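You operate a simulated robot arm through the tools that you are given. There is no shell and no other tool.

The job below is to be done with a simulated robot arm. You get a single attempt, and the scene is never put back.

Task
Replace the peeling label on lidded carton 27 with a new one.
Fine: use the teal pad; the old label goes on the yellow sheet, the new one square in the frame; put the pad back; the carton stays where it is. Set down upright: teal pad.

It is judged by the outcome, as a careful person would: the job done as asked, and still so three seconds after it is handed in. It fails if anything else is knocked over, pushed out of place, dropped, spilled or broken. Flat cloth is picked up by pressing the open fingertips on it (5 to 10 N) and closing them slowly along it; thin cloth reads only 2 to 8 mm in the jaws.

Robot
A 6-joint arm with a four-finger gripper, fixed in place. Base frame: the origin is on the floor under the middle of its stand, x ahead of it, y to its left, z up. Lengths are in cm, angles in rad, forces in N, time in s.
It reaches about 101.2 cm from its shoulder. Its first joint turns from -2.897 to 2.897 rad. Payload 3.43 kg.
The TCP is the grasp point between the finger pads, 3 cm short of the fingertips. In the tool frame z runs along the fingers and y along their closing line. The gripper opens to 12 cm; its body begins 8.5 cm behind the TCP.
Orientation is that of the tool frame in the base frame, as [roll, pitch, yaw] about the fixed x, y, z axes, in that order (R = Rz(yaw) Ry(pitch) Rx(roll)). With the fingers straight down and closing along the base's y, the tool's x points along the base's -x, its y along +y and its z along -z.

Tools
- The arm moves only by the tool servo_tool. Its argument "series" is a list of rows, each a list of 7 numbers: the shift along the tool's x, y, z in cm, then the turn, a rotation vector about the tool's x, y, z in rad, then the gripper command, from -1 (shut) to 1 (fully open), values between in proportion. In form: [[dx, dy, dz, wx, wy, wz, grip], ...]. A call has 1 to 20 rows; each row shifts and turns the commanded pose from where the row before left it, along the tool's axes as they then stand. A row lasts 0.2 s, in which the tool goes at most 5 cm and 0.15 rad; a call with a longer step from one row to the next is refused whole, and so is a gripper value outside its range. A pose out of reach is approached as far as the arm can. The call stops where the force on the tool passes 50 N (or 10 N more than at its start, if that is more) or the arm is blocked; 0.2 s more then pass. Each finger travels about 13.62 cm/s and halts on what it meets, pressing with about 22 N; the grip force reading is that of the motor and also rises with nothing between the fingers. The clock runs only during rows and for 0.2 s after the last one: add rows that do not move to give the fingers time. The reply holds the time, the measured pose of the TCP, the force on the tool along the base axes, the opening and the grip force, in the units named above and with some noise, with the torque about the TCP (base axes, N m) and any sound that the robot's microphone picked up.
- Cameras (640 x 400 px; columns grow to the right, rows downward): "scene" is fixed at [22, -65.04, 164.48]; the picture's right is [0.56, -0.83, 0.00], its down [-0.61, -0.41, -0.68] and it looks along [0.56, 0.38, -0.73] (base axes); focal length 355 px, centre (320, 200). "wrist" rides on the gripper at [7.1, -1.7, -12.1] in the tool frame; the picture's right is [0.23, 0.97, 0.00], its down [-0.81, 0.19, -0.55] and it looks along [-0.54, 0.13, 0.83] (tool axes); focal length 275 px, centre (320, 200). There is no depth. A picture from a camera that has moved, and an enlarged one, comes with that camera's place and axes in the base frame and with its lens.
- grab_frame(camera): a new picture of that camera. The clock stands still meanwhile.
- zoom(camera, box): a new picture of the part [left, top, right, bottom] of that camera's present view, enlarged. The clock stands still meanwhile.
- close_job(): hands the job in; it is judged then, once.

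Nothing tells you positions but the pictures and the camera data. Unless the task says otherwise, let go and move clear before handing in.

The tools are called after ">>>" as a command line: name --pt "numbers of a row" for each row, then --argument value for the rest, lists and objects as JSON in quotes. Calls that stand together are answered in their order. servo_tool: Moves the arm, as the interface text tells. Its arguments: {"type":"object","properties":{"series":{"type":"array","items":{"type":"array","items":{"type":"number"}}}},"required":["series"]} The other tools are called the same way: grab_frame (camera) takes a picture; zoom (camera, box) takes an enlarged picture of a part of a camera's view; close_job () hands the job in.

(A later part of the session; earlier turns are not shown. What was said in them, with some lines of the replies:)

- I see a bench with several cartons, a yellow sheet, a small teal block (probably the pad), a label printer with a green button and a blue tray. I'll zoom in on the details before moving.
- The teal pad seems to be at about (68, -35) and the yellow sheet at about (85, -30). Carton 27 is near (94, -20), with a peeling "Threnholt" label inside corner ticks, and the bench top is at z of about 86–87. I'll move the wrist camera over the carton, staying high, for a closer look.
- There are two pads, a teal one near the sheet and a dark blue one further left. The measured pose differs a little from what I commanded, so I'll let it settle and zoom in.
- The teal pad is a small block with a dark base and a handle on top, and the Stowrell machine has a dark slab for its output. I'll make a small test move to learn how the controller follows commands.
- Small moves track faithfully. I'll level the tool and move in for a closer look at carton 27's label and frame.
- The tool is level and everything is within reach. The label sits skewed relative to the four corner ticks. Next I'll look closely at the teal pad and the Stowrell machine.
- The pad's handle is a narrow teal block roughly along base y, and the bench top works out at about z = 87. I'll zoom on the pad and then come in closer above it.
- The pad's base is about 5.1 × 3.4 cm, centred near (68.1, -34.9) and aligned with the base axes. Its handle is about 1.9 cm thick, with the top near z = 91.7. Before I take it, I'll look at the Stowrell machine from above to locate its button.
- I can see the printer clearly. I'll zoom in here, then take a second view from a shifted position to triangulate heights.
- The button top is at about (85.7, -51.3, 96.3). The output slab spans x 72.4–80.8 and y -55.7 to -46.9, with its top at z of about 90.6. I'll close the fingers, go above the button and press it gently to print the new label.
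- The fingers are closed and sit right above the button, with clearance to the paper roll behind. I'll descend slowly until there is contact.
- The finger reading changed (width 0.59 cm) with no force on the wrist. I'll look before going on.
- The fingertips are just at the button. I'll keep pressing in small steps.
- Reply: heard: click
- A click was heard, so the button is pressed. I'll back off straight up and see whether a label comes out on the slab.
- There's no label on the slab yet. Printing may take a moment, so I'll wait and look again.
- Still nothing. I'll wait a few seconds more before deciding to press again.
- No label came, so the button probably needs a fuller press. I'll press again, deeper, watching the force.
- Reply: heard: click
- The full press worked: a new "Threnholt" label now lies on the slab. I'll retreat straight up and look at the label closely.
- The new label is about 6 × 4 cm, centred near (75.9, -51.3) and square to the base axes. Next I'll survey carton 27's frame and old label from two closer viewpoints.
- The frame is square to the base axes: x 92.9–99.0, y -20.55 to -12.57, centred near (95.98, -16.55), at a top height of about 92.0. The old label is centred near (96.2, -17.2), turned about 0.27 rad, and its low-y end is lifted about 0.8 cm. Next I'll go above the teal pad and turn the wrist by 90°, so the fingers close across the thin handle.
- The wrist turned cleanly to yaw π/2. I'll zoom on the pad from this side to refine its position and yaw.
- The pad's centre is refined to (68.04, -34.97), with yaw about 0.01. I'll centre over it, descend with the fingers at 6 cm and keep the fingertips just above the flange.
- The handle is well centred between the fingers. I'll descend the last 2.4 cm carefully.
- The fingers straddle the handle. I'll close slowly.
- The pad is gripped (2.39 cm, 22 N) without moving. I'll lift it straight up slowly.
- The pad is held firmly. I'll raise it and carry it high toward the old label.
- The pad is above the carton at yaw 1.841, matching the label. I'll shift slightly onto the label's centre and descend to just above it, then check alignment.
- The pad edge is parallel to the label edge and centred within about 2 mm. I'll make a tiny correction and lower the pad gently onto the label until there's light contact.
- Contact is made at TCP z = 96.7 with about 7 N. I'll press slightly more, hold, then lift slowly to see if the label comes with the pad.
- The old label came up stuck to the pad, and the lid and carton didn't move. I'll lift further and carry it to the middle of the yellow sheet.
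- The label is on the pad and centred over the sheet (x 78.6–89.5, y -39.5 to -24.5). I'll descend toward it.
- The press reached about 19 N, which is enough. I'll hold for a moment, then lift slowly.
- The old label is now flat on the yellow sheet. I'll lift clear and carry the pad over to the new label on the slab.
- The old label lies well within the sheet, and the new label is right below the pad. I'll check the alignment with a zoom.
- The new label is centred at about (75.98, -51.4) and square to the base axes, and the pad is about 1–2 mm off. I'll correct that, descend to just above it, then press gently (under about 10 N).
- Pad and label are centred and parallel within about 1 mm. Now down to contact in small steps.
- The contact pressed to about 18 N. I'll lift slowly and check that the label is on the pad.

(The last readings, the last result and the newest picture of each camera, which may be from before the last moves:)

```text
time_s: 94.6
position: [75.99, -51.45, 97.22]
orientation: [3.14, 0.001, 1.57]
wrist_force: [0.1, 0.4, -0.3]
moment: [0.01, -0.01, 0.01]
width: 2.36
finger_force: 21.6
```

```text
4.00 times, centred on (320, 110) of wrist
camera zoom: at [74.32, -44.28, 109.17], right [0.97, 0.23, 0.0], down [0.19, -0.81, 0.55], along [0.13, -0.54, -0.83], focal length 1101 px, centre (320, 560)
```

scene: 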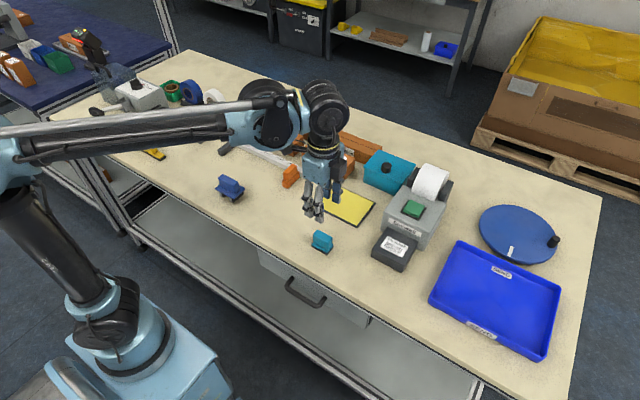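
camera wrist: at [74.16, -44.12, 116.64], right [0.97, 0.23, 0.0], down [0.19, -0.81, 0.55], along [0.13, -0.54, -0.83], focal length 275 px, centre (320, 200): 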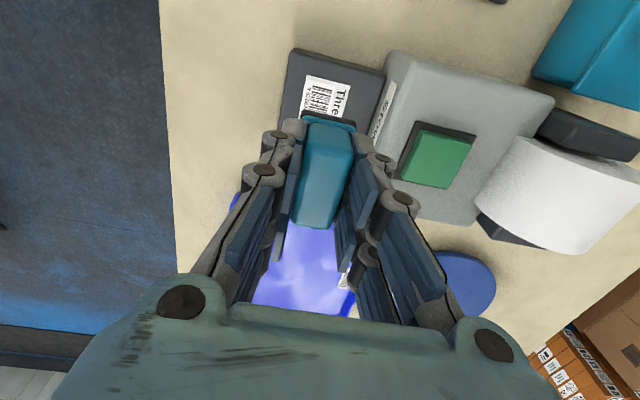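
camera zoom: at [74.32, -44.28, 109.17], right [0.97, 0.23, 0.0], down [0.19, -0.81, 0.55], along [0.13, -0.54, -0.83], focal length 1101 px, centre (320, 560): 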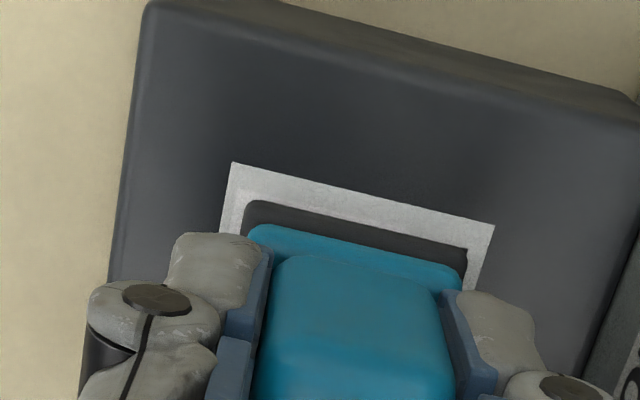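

The new label is on the pad, centred and square. I'll lift high and carry it to carton 27.

>>> servo_tool --pt "0 0 -1 0 0 0 -1" --pt "0 0 -2 0 0 0 -1" --pt "0 0 -2 0 0 0 -1" --pt "0 0 -2 0 0 0 -1" --pt "0 0 -2 0 0 0 -1" --pt "0.8 0.45 -1 0 0 0 -1" --pt "1.7 0.97 0 0 0 0 -1" --pt "1.7 0.97 0 0 0 0 -1" --pt "1.7 0.97 0 0 0 0 -1" --pt "1.7 0.97 0 0 0 0 -1" --pt "1.7 0.97 0 0 0 0 -1" --pt "1.7 0.97 0 0 0 0 -1" --pt "1.7 0.97 0 0 0 0 -1" --pt "1.7 0.97 0 0 0 0 -1" --pt "0.8 0.45 0 0 0 0 -1" --pt "0 0 0 0 0 0 -1"

>>> servo_tool --pt "0.8 0.45 0 0 0 0 -1" --pt "1.7 0.97 0 0 0 0 -1" --pt "1.7 0.97 0 0 0 0 -1" --pt "1.7 0.97 0 0 0 0 -1" --pt "1.7 0.97 0 0 0 0 -1" --pt "1.7 0.97 0 0 0 0 -1" --pt "1.7 0.97 0 0 0 0 -1" --pt "1.7 0.97 0 0 0 0 -1" --pt "1.7 0.97 0 0 0 0 -1" --pt "1.7 0.97 0 0 0 0 -1" --pt "1.7 0.97 0 0 0 0 -1" --pt "0.8 0.45 0 0 0 0 -1" --pt "0 0 0 0 0 0 -1" --pt "0 0 0 0 0 0 -1"

>>> grab_frame --camera "wrist"

>>> zoom --camera "scene" --box '[270, 90, 390, 200]'

```text
time_s: 98.0
position: [84.73, -36.2, 107.13]
orientation: [3.14, -0.001, 1.571]
wrist_force: [-0.1, 0.7, -1.3]
moment: [-0.01, 0.0, 0.02]
width: 2.37
finger_force: 22.1
```

```text
time_s: 101.0
position: [95.34, -17.75, 107.2]
orientation: [-3.142, -0.001, 1.57]
wrist_force: [0.7, 0.5, -1.1]
moment: [0.02, 0.01, 0.0]
width: 2.36
finger_force: 21.5
```

```text
taken
camera wrist: at [93.52, -10.53, 119.22], right [0.97, 0.23, 0.0], down [0.19, -0.81, 0.55], along [0.13, -0.54, -0.83], focal length 275 px, centre (320, 200)
```

wrist: 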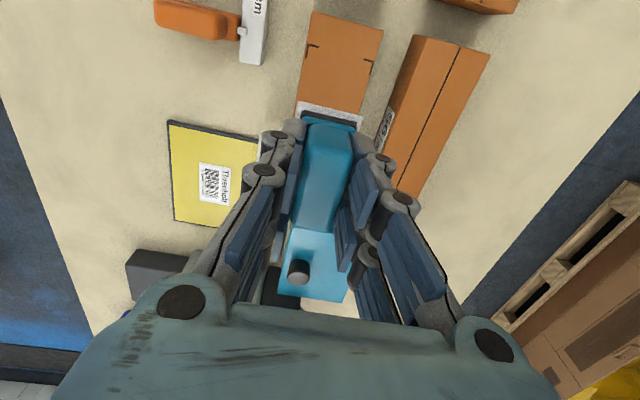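

```text
3.64 times, centred on (330, 145) of scene
camera zoom: at [22.0, -65.04, 164.48], right [0.56, -0.83, 0.0], down [-0.61, -0.41, -0.68], along [0.56, 0.38, -0.73], focal length 1292 px, centre (284, 400)
```

zoom: 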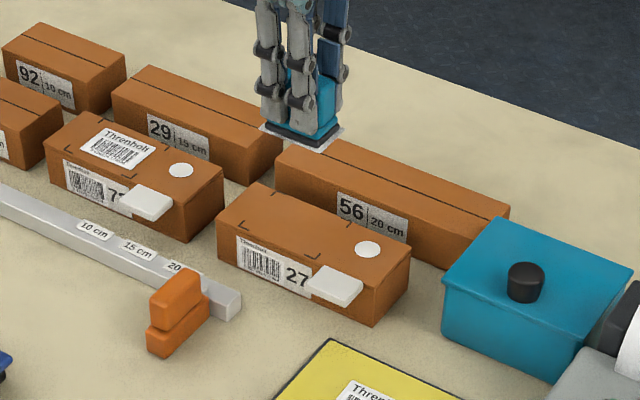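

Next I'll fine-position over the frame centre and descend partway to check against the visible corner ticks.

>>> servo_tool --pt "0.6 0.35 0.5 0 0 0 -1" --pt "0.6 0.4 1 0 0 0 -1" --pt "0 0 1.5 0 0 0 -1" --pt "0 0 1.5 0 0 0 -1" --pt "0 0 1.5 0 0 0 -1" --pt "0 0 1.0 0 0 0 -1" --pt "0 0 0.5 0 0 0 -1" --pt "0 0 0 0 0 0 -1" --pt "0 0 0 0 0 0 -1"

>>> zoom --camera "wrist" --box '[220, 20, 420, 145]'

>>> zoom --camera "scene" --box '[290, 110, 380, 190]'

```text
time_s: 103.0
position: [96.0, -16.58, 99.55]
orientation: [-3.14, 0.0, 1.573]
wrist_force: [-0.1, 0.4, -0.9]
moment: [-0.01, -0.01, -0.01]
width: 2.33
finger_force: 21.9
```

```text
3.20 times, centred on (320, 82) of wrist
camera zoom: at [94.29, -9.3, 111.65], right [0.97, 0.23, 0.0], down [0.19, -0.81, 0.55], along [0.13, -0.54, -0.83], focal length 881 px, centre (320, 576)
```

zoom: 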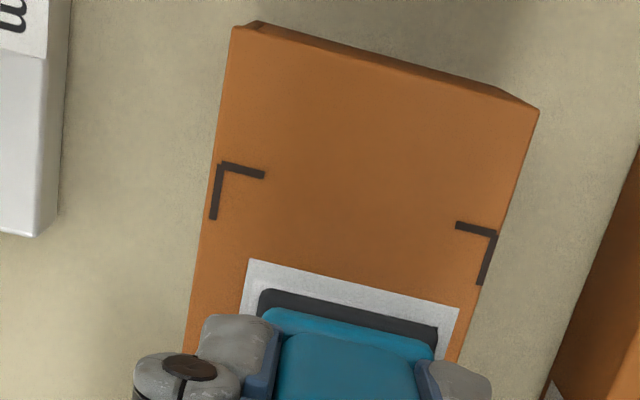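

```text
5.00 times, centred on (335, 150) of scene
camera zoom: at [22.0, -65.04, 164.48], right [0.56, -0.83, 0.0], down [-0.61, -0.41, -0.68], along [0.56, 0.38, -0.73], focal length 1776 px, centre (245, 450)
```

zoom: 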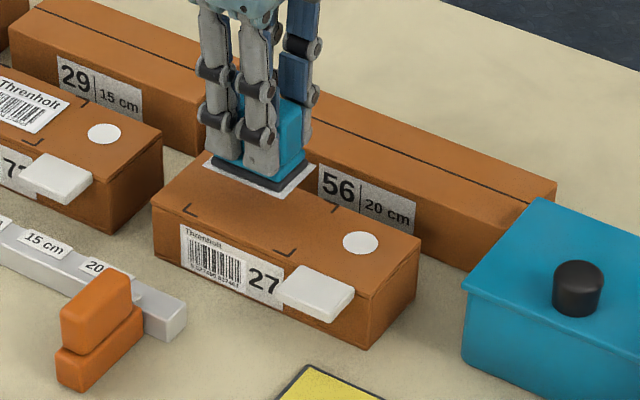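

The label is centred over the frame at (95.99, -16.58) and parallel to it. I'll descend straight down to contact.

>>> servo_tool --pt "0 0 0.5 0 0 0 -1" --pt "0 0 0.7 0 0 0 -1" --pt "0 0 0.6 0 0 0 -1" --pt "0 0 0.4 0 0 0 -1" --pt "0 0 0.2 0 0 0 -1" --pt "0 0 0 0 0 0 -1" --pt "0 0 0 0 0 0 -1"

>>> zoom --camera "wrist" --box '[220, 20, 420, 145]'

>>> zoom --camera "scene" --box '[290, 110, 380, 190]'

```text
time_s: 104.6
position: [96.11, -16.6, 97.19]
orientation: [-3.142, 0.0, 1.571]
wrist_force: [0.3, 0.2, 0.0]
moment: [0.02, -0.01, 0.01]
width: 2.39
finger_force: 21.5
```

```text
3.20 times, centred on (320, 82) of wrist
camera zoom: at [94.28, -9.3, 109.26], right [0.97, 0.23, 0.0], down [0.19, -0.81, 0.55], along [0.13, -0.54, -0.83], focal length 881 px, centre (320, 576)
```

zoom: 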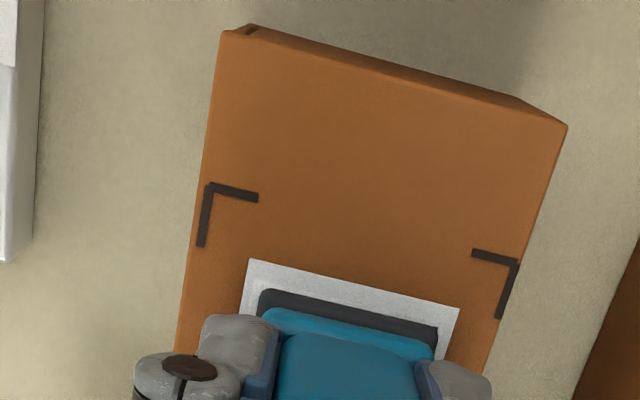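

```text
5.00 times, centred on (335, 150) of scene
camera zoom: at [22.0, -65.04, 164.48], right [0.56, -0.83, 0.0], down [-0.61, -0.41, -0.68], along [0.56, 0.38, -0.73], focal length 1776 px, centre (245, 450)
```

zoom: 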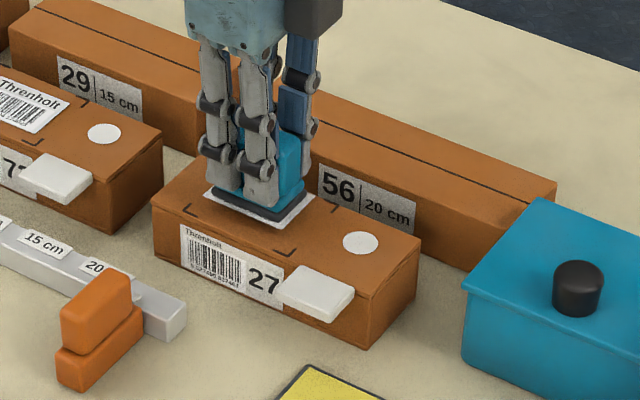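

>>> servo_tool --pt "0 0 0.2 0 0 0 -1" --pt "0 0 0.15 0 0 0 -1" --pt "0 0 0.1 0 0 0 -1" --pt "0 0 0 0 0 0 -1"

>>> servo_tool --pt "0 0 0.07 0 0 0 -1" --pt "0 0 0.07 0 0 0 -1" --pt "0 0 0 0 0 0 -1"

```text
time_s: 105.6
position: [95.95, -16.48, 96.75]
orientation: [-3.14, 0.002, 1.571]
wrist_force: [0.0, 0.0, -0.2]
moment: [-0.02, 0.01, 0.01]
width: 2.38
finger_force: 21.9
```

```text
time_s: 106.4
position: [96.07, -16.49, 96.66]
orientation: [3.141, 0.0, 1.572]
wrist_force: [0.3, 0.4, 0.0]
moment: [0.01, -0.01, -0.05]
width: 2.37
finger_force: 22.6
```

>>> servo_tool --pt "0 0 0.07 0 0 0 -1" --pt "0 0 0 0 0 0 -1"

>>> servo_tool --pt "0 0 0.06 0 0 0 -1" --pt "0 0 0 0 0 0 -1"

>>> servo_tool --pt "0 0 0.05 0 0 0 -1" --pt "0 0 0 0 0 0 -1"

```text
time_s: 107.0
position: [95.98, -16.41, 96.59]
orientation: [-3.141, 0.0, 1.569]
wrist_force: [-0.3, -0.1, -1.4]
moment: [0.0, -0.02, 0.02]
width: 2.39
finger_force: 22.1
```

```text
time_s: 107.6
position: [95.96, -16.53, 96.54]
orientation: [3.141, 0.0, 1.572]
wrist_force: [-0.4, 0.1, 0.1]
moment: [0.01, -0.02, -0.01]
width: 2.36
finger_force: 22.4
```

```text
time_s: 108.2
position: [95.95, -16.46, 96.34]
orientation: [-3.141, -0.001, 1.569]
wrist_force: [-0.4, 0.1, -1.2]
moment: [-0.01, 0.03, 0.0]
width: 2.35
finger_force: 21.9
```

>>> servo_tool --pt "0 0 0.05 0 0 0 -1" --pt "0 0 0 0 0 0 -1"

>>> servo_tool --pt "0 0 0.04 0 0 0 -1" --pt "0 0 0 0 0 0 -1"

>>> servo_tool --pt "0 0 0.04 0 0 0 -1" --pt "0 0 0 0 0 0 -1"

```text
time_s: 108.8
position: [96.06, -16.33, 96.38]
orientation: [-3.141, -0.001, 1.57]
wrist_force: [-0.1, 0.2, -0.8]
moment: [0.0, 0.02, 0.03]
width: 2.35
finger_force: 22.5
```

```text
time_s: 109.4
position: [96.03, -16.49, 96.31]
orientation: [-3.142, 0.0, 1.572]
wrist_force: [0.4, 0.2, -1.1]
moment: [0.01, 0.01, 0.02]
width: 2.36
finger_force: 22.0
```

```text
time_s: 110.0
position: [96.04, -16.55, 96.39]
orientation: [3.14, 0.002, 1.57]
wrist_force: [-0.2, -0.1, -0.9]
moment: [-0.01, -0.04, 0.02]
width: 2.35
finger_force: 21.9
```

>>> servo_tool --pt "0 0 0.05 0 0 0 -1" --pt "0 0 0 0 0 0 -1"

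>>> servo_tool --pt "0 0 0.04 0 0 0 -1" --pt "0 0 0 0 0 0 -1"

>>> zoom --camera "scene" --box '[300, 120, 360, 180]'

```text
time_s: 110.6
position: [96.05, -16.48, 96.15]
orientation: [3.141, 0.0, 1.571]
wrist_force: [1.8, 0.6, 5.5]
moment: [0.03, -0.09, -0.01]
width: 2.36
finger_force: 21.8
```

```text
time_s: 111.2
position: [95.97, -16.49, 96.26]
orientation: [-3.141, -0.001, 1.571]
wrist_force: [1.0, 0.1, 9.4]
moment: [0.02, -0.05, -0.02]
width: 2.35
finger_force: 22.5
```

```text
6.67 times, centred on (330, 150) of scene
camera zoom: at [22.0, -65.04, 164.48], right [0.56, -0.83, 0.0], down [-0.61, -0.41, -0.68], along [0.56, 0.38, -0.73], focal length 2368 px, centre (253, 533)
```

zoom: 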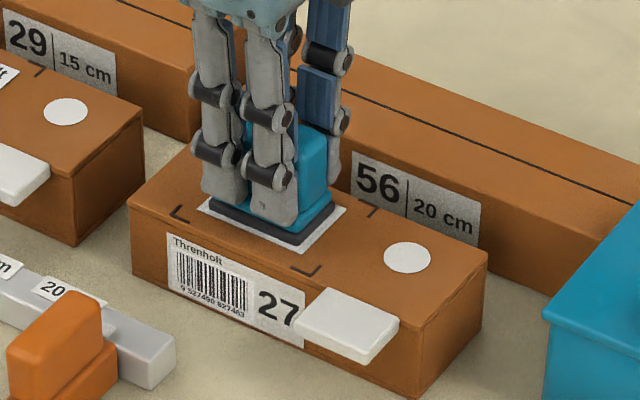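

Contact is about 9 N. I'll press a little more, hold to let it stick, then lift slowly.

>>> servo_tool --pt "0 0 0.05 0 0 0 -1" --pt "0 0 0 0 0 0 -1" --pt "0 0 0 0 0 0 -1" --pt "0 0 0 0 0 0 -1" --pt "0 0 0 0 0 0 -1"

>>> servo_tool --pt "0 0 -0.1 0 0 0 -1" --pt "0 0 -0.15 0 0 0 -1" --pt "0 0 -0.2 0 0 0 -1" --pt "0 0 -0.2 0 0 0 -1" --pt "0 0 -0.2 0 0 0 -1" --pt "0 0 0 0 0 0 -1"

>>> zoom --camera "scene" --box '[300, 120, 360, 180]'

>>> zoom --camera "wrist" --box '[220, 20, 420, 145]'

```text
time_s: 112.4
position: [95.82, -16.43, 96.38]
orientation: [3.14, 0.0, 1.57]
wrist_force: [0.0, -0.8, 16.2]
moment: [-0.07, -0.03, -0.02]
width: 2.38
finger_force: 22.4
```

```text
time_s: 113.8
position: [96.03, -16.5, 97.1]
orientation: [-3.141, 0.001, 1.572]
wrist_force: [0.6, 0.6, -0.9]
moment: [0.01, 0.02, 0.02]
width: 2.37
finger_force: 22.2
```

```text
6.67 times, centred on (330, 150) of scene
camera zoom: at [22.0, -65.04, 164.48], right [0.56, -0.83, 0.0], down [-0.61, -0.41, -0.68], along [0.56, 0.38, -0.73], focal length 2368 px, centre (253, 533)
```

zoom: 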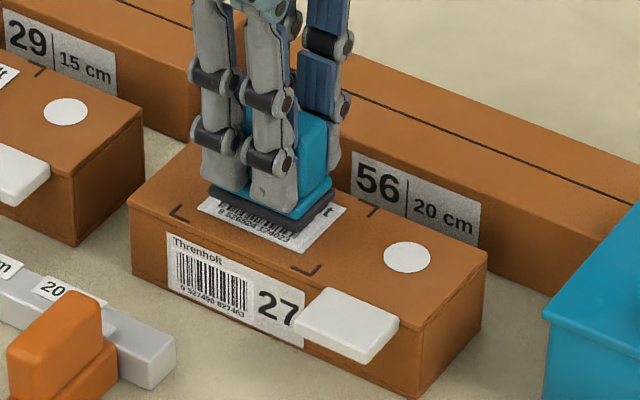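

```text
3.20 times, centred on (320, 82) of wrist
camera zoom: at [94.28, -9.28, 109.08], right [0.97, 0.23, 0.0], down [0.19, -0.81, 0.55], along [0.13, -0.54, -0.83], focal length 881 px, centre (320, 576)
```

zoom: 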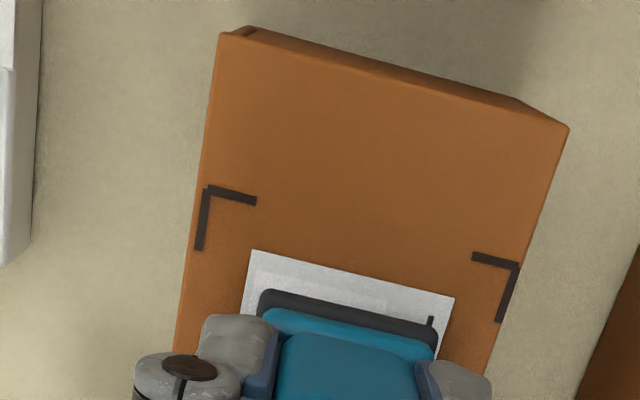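

The new label stayed on the carton, square within the ticks. I'll lift clear and move the pad back toward its original spot.

>>> servo_tool --pt "0 0 -0.5 0 0 0 -1" --pt "0 0 -1 0 0 0 -1" --pt "0 0 -2 0 0 0 -1" --pt "0 0 -2 0 0 0 -1" --pt "0 0 -2 0 0 0 -1" --pt "0 0 -2 0 0 0 -1" --pt "0 0 0 0 0 0 -1"

>>> servo_tool --pt "-0.6 -0.9 0 0 0 0 -1" --pt "-1.16 -1.75 0 0 0 0 -1" --pt "-1.16 -1.75 0 0 0 0 -1" --pt "-1.16 -1.75 0 0 0 0 -1" --pt "-1.16 -1.75 0 0 0 0 -1" --pt "-1.16 -1.75 0 0 0 0 -1" --pt "-1.16 -1.75 0 0 0 0 -1" --pt "-1.16 -1.75 0 0 0 0 -1" --pt "-1.16 -1.75 0 0 0 0 -1" --pt "-1.16 -1.75 0 0 0 0 -1" --pt "-1.16 -1.75 0 0 0 0 -1" --pt "-1.16 -1.75 0 0 0 0 -1" --pt "-1.16 -1.75 0 0 0 0 -1" --pt "-1.16 -1.75 0 0 0 0 -1" --pt "-1.16 -1.75 0 0 0 0 -1" --pt "-1.16 -1.75 0 0 0 0 -1" --pt "-0.6 -0.9 0 0 0 0 -1" --pt "0 0 0 0 0 0 -1" --pt "0 0 0 0 0 0 -1"

>>> grab_frame --camera "wrist"

>>> zoom --camera "scene" --box '[280, 110, 380, 200]'

>>> grab_frame --camera "scene"

```text
time_s: 115.4
position: [96.02, -16.44, 106.46]
orientation: [-3.14, 0.001, 1.569]
wrist_force: [-0.2, 0.4, -1.2]
moment: [0.0, -0.01, -0.01]
width: 2.38
finger_force: 22.1
```

```text
time_s: 119.4
position: [67.98, -35.02, 106.63]
orientation: [3.141, -0.001, 1.571]
wrist_force: [0.0, -0.2, -1.1]
moment: [-0.02, -0.01, -0.01]
width: 2.35
finger_force: 22.4
```

```text
taken
camera wrist: at [66.25, -27.89, 118.57], right [0.97, 0.23, 0.0], down [0.19, -0.81, 0.55], along [0.13, -0.54, -0.83], focal length 275 px, centre (320, 200)
```

wrist: 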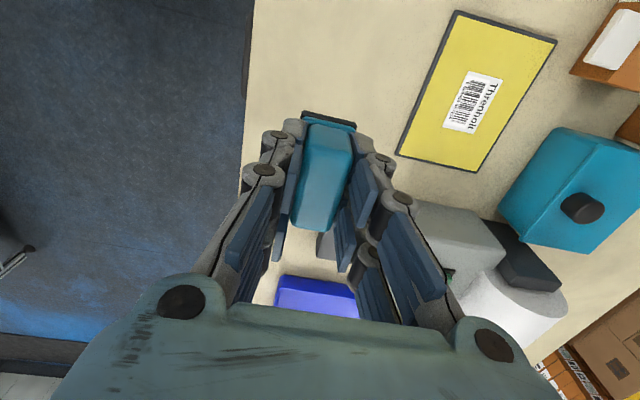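

```text
4.44 times, centred on (330, 155) of scene
camera zoom: at [22.0, -65.04, 164.48], right [0.56, -0.83, 0.0], down [-0.61, -0.41, -0.68], along [0.56, 0.38, -0.73], focal length 1579 px, centre (276, 400)
```

zoom: 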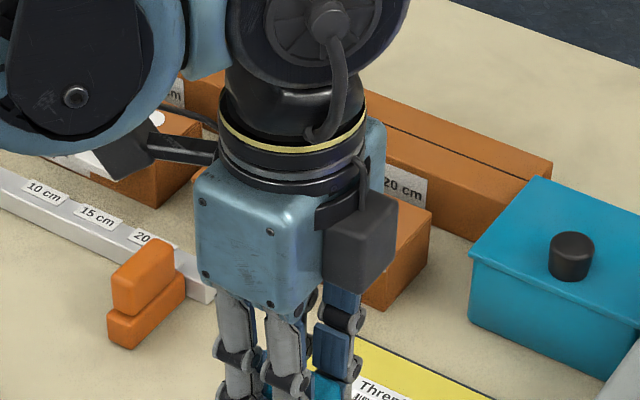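

```text
taken
```

scene: 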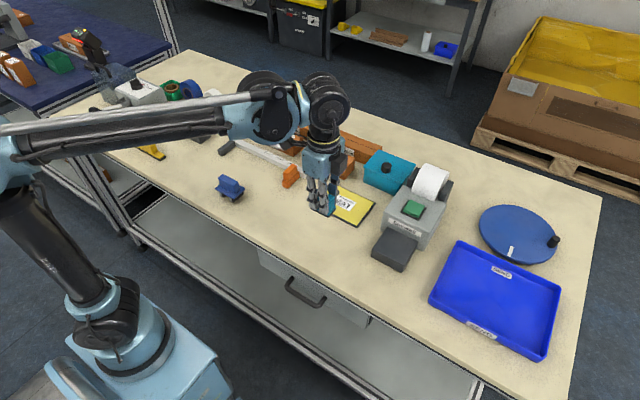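

The old label is on the sheet, and the pad is above its original spot. I'll lower it until it just touches the bench.

>>> servo_tool --pt "0.08 0.04 0.8 0 0 0 -1" --pt "0 0 1.5 0 0 0 -1" --pt "0 0 1.8 0 0 0 -1" --pt "0 0 1.8 0 0 0 -1" --pt "0 0 1.8 0 0 0 -1" --pt "0 0 1.8 0 0 0 -1" --pt "0 0 1.8 0 0 0 -1" --pt "0 0 1.2 0 0 0 -1" --pt "0 0 0.8 0 0 0 -1" --pt "0 0 0.5 0 0 0 -1" --pt "0 0 0 0 0 0 -1" --pt "0 0 0 0 0 0 -1"

>>> zoom --camera "scene" --box '[282, 190, 362, 270]'

>>> zoom --camera "wrist" --box '[220, 90, 420, 240]'

```text
time_s: 122.0
position: [68.1, -34.92, 92.77]
orientation: [3.141, 0.0, 1.569]
wrist_force: [0.2, 0.7, -0.8]
moment: [0.01, 0.01, -0.01]
width: 2.33
finger_force: 22.5
```

```text
5.00 times, centred on (322, 230) of scene
camera zoom: at [22.0, -65.04, 164.48], right [0.56, -0.83, 0.0], down [-0.61, -0.41, -0.68], along [0.56, 0.38, -0.73], focal length 1776 px, centre (310, 50)
```

zoom: 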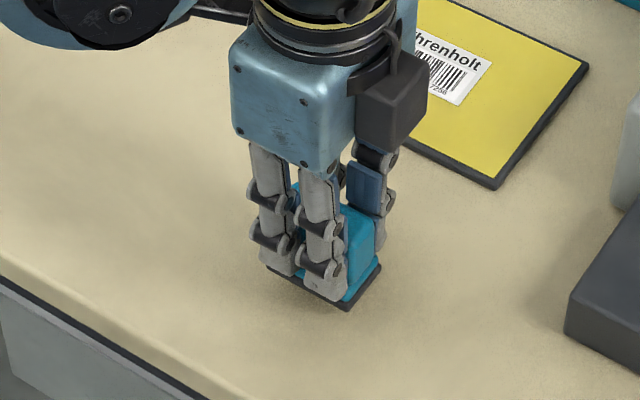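

```text
2.67 times, centred on (320, 165) of wrist
camera zoom: at [66.3, -27.8, 104.74], right [0.97, 0.23, 0.0], down [0.19, -0.81, 0.55], along [0.13, -0.54, -0.83], focal length 734 px, centre (320, 293)
```

zoom: 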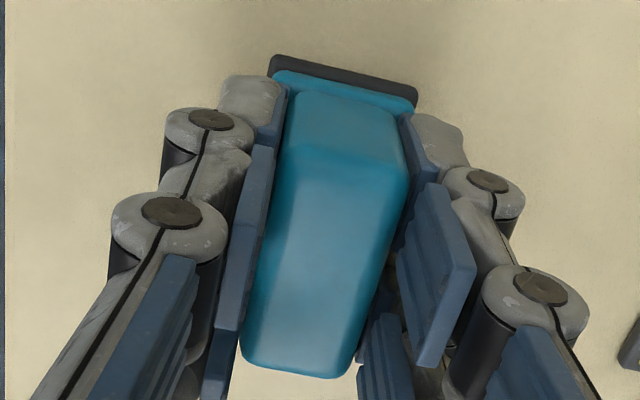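

>>> servo_tool --pt "0 0 0.4 0 0 0 -1" --pt "0 0 0.3 0 0 0 -1" --pt "0 0 0.2 0 0 0 -1" --pt "0 0 0 0 0 0 -1"

>>> servo_tool --pt "0 0 0.1 0 0 0 -1" --pt "0 0 0.07 0 0 0 -1" --pt "0 0 0 0 0 0 -1"

>>> servo_tool --pt "0 0 0.06 0 0 0 -1" --pt "0 0 0 0 0 0 -1"

```text
time_s: 123.0
position: [67.97, -34.99, 91.72]
orientation: [3.141, -0.001, 1.57]
wrist_force: [0.0, -0.4, -0.2]
moment: [-0.01, 0.0, -0.04]
width: 2.34
finger_force: 22.6
```

```text
time_s: 123.8
position: [68.01, -35.02, 91.72]
orientation: [3.141, 0.0, 1.571]
wrist_force: [0.5, -0.5, -1.5]
moment: [0.01, 0.0, -0.01]
width: 2.37
finger_force: 22.0
```

```text
time_s: 124.4
position: [68.04, -35.03, 91.68]
orientation: [3.141, 0.0, 1.573]
wrist_force: [-0.4, -0.1, -0.5]
moment: [-0.01, 0.01, -0.03]
width: 2.35
finger_force: 21.8
```

>>> servo_tool --pt "0 0 0.07 0 0 0 -1" --pt "0 0 0 0 0 0 -1"

>>> servo_tool --pt "0 0 0.06 0 0 0 -1" --pt "0 0 0 0 0 0 -1"

>>> servo_tool --pt "0 0 0.05 0 0 0 -1" --pt "0 0 0 0 0 0 -1"

>>> servo_tool --pt "0 0 0.05 0 0 0 -1" --pt "0 0 0 0 0 0 -1"

```text
time_s: 125.0
position: [68.14, -35.04, 91.56]
orientation: [3.14, -0.001, 1.571]
wrist_force: [0.2, -0.6, -0.9]
moment: [0.01, -0.01, 0.0]
width: 2.36
finger_force: 22.3
```

```text
time_s: 125.6
position: [68.06, -35.07, 91.51]
orientation: [-3.141, 0.0, 1.572]
wrist_force: [-0.3, 0.2, 0.0]
moment: [-0.01, 0.02, -0.02]
width: 2.33
finger_force: 21.9
```

```text
time_s: 126.2
position: [68.06, -35.03, 91.48]
orientation: [-3.14, 0.0, 1.572]
wrist_force: [-0.1, -0.2, -1.2]
moment: [-0.02, 0.03, 0.01]
width: 2.34
finger_force: 22.4
```

```text
time_s: 126.8
position: [68.01, -35.0, 91.43]
orientation: [-3.141, 0.0, 1.573]
wrist_force: [0.9, 0.9, 4.1]
moment: [0.01, 0.06, 0.0]
width: 2.36
finger_force: 22.2
```

The pad has landed (4 N). I'll open the fingers gently, then retreat straight up.

>>> servo_tool --pt "0 0 0 0 0 0 -0.65" --pt "0 0 0 0 0 0 -0.58" --pt "0 0 0 0 0 0 -0.5" --pt "0 0 0 0 0 0 -0.35" --pt "0 0 0 0 0 0 -0.15" --pt "0 0 0 0 0 0 0" --pt "0 0 0 0 0 0 0"

>>> zoom --camera "wrist" --box '[220, 90, 420, 240]'

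>>> zoom --camera "scene" --box '[282, 190, 362, 270]'

```text
time_s: 128.4
position: [67.98, -34.96, 91.37]
orientation: [-3.141, -0.001, 1.572]
wrist_force: [-0.4, 0.6, -0.1]
moment: [0.0, 0.0, 0.03]
width: 5.98
finger_force: 0.0
```

```text
2.67 times, centred on (320, 165) of wrist
camera zoom: at [66.3, -27.81, 103.41], right [0.97, 0.23, 0.0], down [0.19, -0.81, 0.55], along [0.13, -0.54, -0.83], focal length 734 px, centre (320, 293)
```

zoom: 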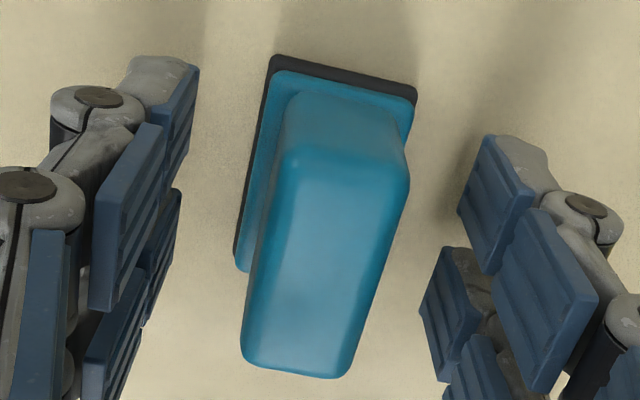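

```text
5.00 times, centred on (322, 230) of scene
camera zoom: at [22.0, -65.04, 164.48], right [0.56, -0.83, 0.0], down [-0.61, -0.41, -0.68], along [0.56, 0.38, -0.73], focal length 1776 px, centre (310, 50)
```

zoom: 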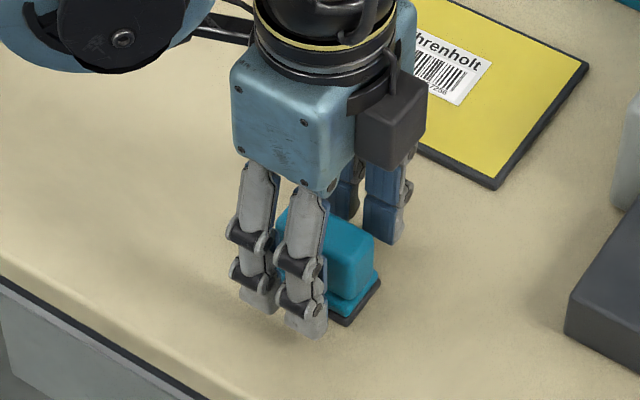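

The pad stands upright on its spot with the fingers clear. I'll retreat straight up and move back so both cameras can verify the result.

>>> servo_tool --pt "0 0 -0.5 0 0 0 0" --pt "0 0 -1 0 0 0 0" --pt "0 0 -1.5 0 0 0 0" --pt "0 0 -2 0 0 0 0" --pt "0 0 -2 0 0 0 0" --pt "0 0 -2 0 0 0 0" --pt "0 0 -2 0 0 0 0" --pt "0 0 -2 0 0 0 0" --pt "0 0 -2 0 0 0 0" --pt "0 0 -2 0 0 0 0" --pt "0 0 -2 0 0 0 0" --pt "0 0 -1 0 0 0 0" --pt "0 0 0 0 0 0 0"

>>> servo_tool --pt "0.6 -0.5 0 0 0 0 0" --pt "1.5 -1 0 0 0 0 0" --pt "1.5 -1.2 0 0 0 0 0" --pt "1.5 -1.2 0 0 0 0 0" --pt "1.5 -1.2 0 0 0 0 0" --pt "1.5 -1.2 0 0 0 0 0" --pt "1.5 -1.2 0 0 0 0 0" --pt "1.5 -1.2 0 0 0 0 0" --pt "1.5 -1.2 0 0 0 0 0" --pt "1.5 -1.2 0 0 0 0 0" --pt "1.5 -1.2 0 0 0 0 0" --pt "1.5 -1.2 0 0 0 0 0" --pt "1.5 -1.2 0 0 0 0 0" --pt "1.0 -0.5 0 0 0 0 0" --pt "0 0 0 0 0 0 0" --pt "0 0 0 0 0 0 0"

>>> grab_frame --camera "scene"

>>> grab_frame --camera "wrist"

```text
time_s: 131.2
position: [68.13, -34.96, 111.46]
orientation: [-3.141, 0.0, 1.569]
wrist_force: [-0.2, -0.5, -0.3]
moment: [-0.01, -0.03, 0.0]
width: 6.01
finger_force: 0.1
```

```text
time_s: 134.6
position: [52.84, -15.37, 111.51]
orientation: [-3.141, 0.001, 1.57]
wrist_force: [0.7, 0.4, 0.4]
moment: [-0.02, 0.03, 0.0]
width: 6.0
finger_force: 0.1
```

```text
taken
```

scene: 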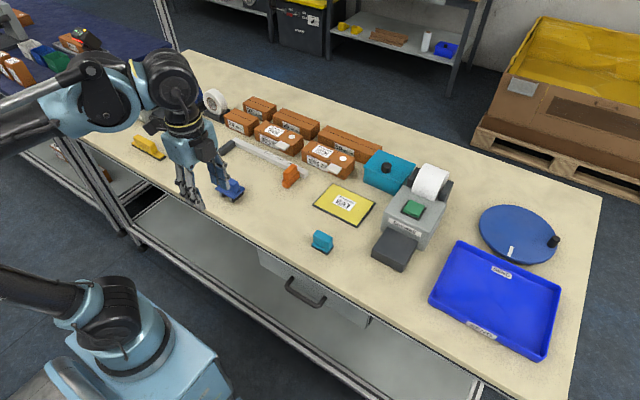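

```text
taken
camera wrist: at [51.09, -8.14, 123.43], right [0.97, 0.23, 0.0], down [0.19, -0.81, 0.55], along [0.13, -0.54, -0.83], focal length 275 px, centre (320, 200)
```

wrist: 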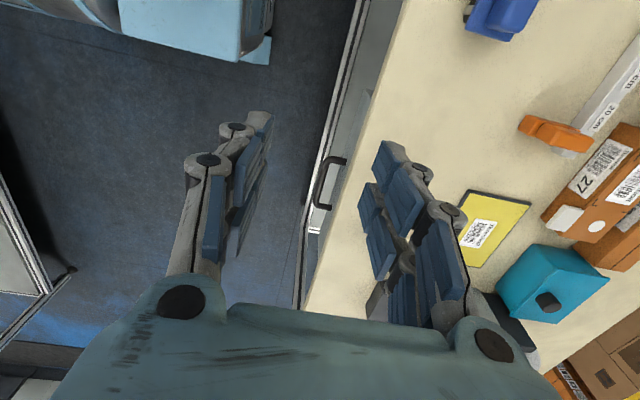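

>>> zoom --camera "scene" --box '[290, 120, 370, 190]'

>>> zoom --camera "scene" --box '[292, 215, 356, 265]'

>>> zoom --camera "scene" --box '[300, 150, 460, 280]'

```text
5.71 times, centred on (330, 155) of scene
camera zoom: at [22.0, -65.04, 164.48], right [0.56, -0.83, 0.0], down [-0.61, -0.41, -0.68], along [0.56, 0.38, -0.73], focal length 2030 px, centre (263, 457)
```

zoom: 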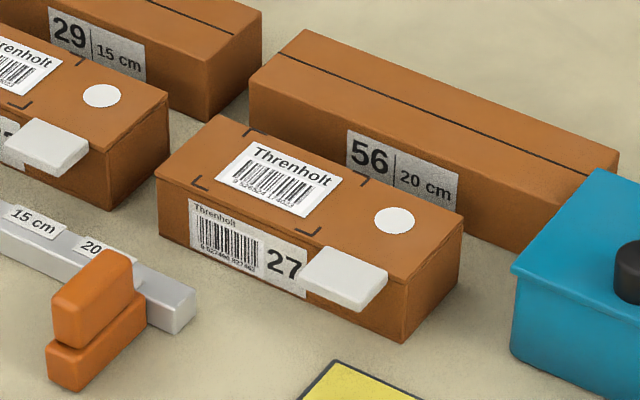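

```text
8.00 times, centred on (324, 240) of scene
camera zoom: at [22.0, -65.04, 164.48], right [0.56, -0.83, 0.0], down [-0.61, -0.41, -0.68], along [0.56, 0.38, -0.73], focal length 2842 px, centre (288, -120)
```

zoom: 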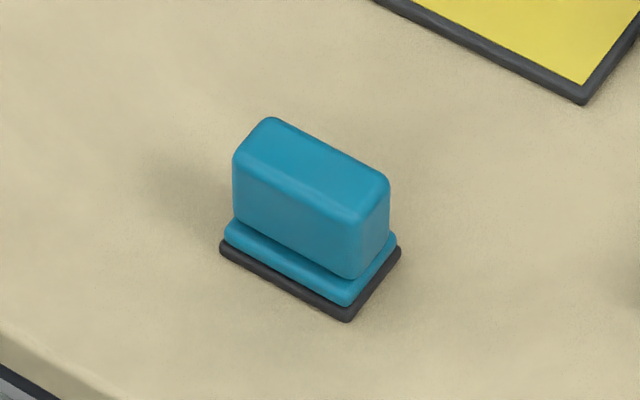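

```text
3.08 times, centred on (380, 215) of scene
camera zoom: at [22.0, -65.04, 164.48], right [0.56, -0.83, 0.0], down [-0.61, -0.41, -0.68], along [0.56, 0.38, -0.73], focal length 1093 px, centre (135, 154)
```

zoom: 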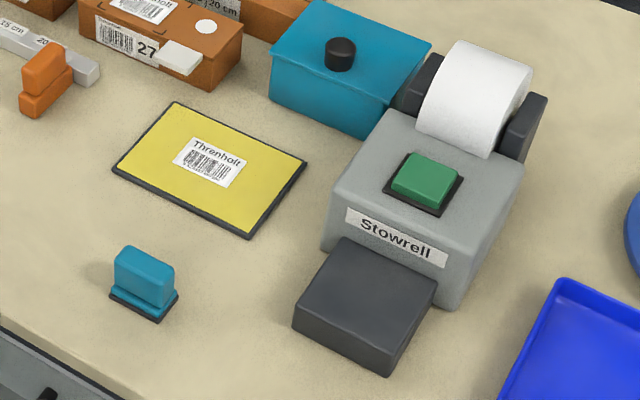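

Everything looks as asked. The new label lies flat and square in carton 27's frame, and the carton hasn't moved. The old label is on the yellow sheet, the teal pad stands upright in its original spot, and the arm is clear. I'm handing in the job.

>>> close_job

```text
The job is handed in.
```

Carton 27 now has a new label, flat and square in its frame, and the carton hasn't moved. I've handed the job in.

- **Old label:** it is stuck flat near the middle of the yellow sheet.
- **Teal pad:** it is back upright in its original spot, within about 1 mm as far as I can tell from the pictures.
- **Printer button:** the first press clicked but printed nothing. A second, firmer press printed the one label I used.
- **Everything else:** I saw nothing else knocked over or pushed out of place in the final pictures, and the arm is clear of the bench items.
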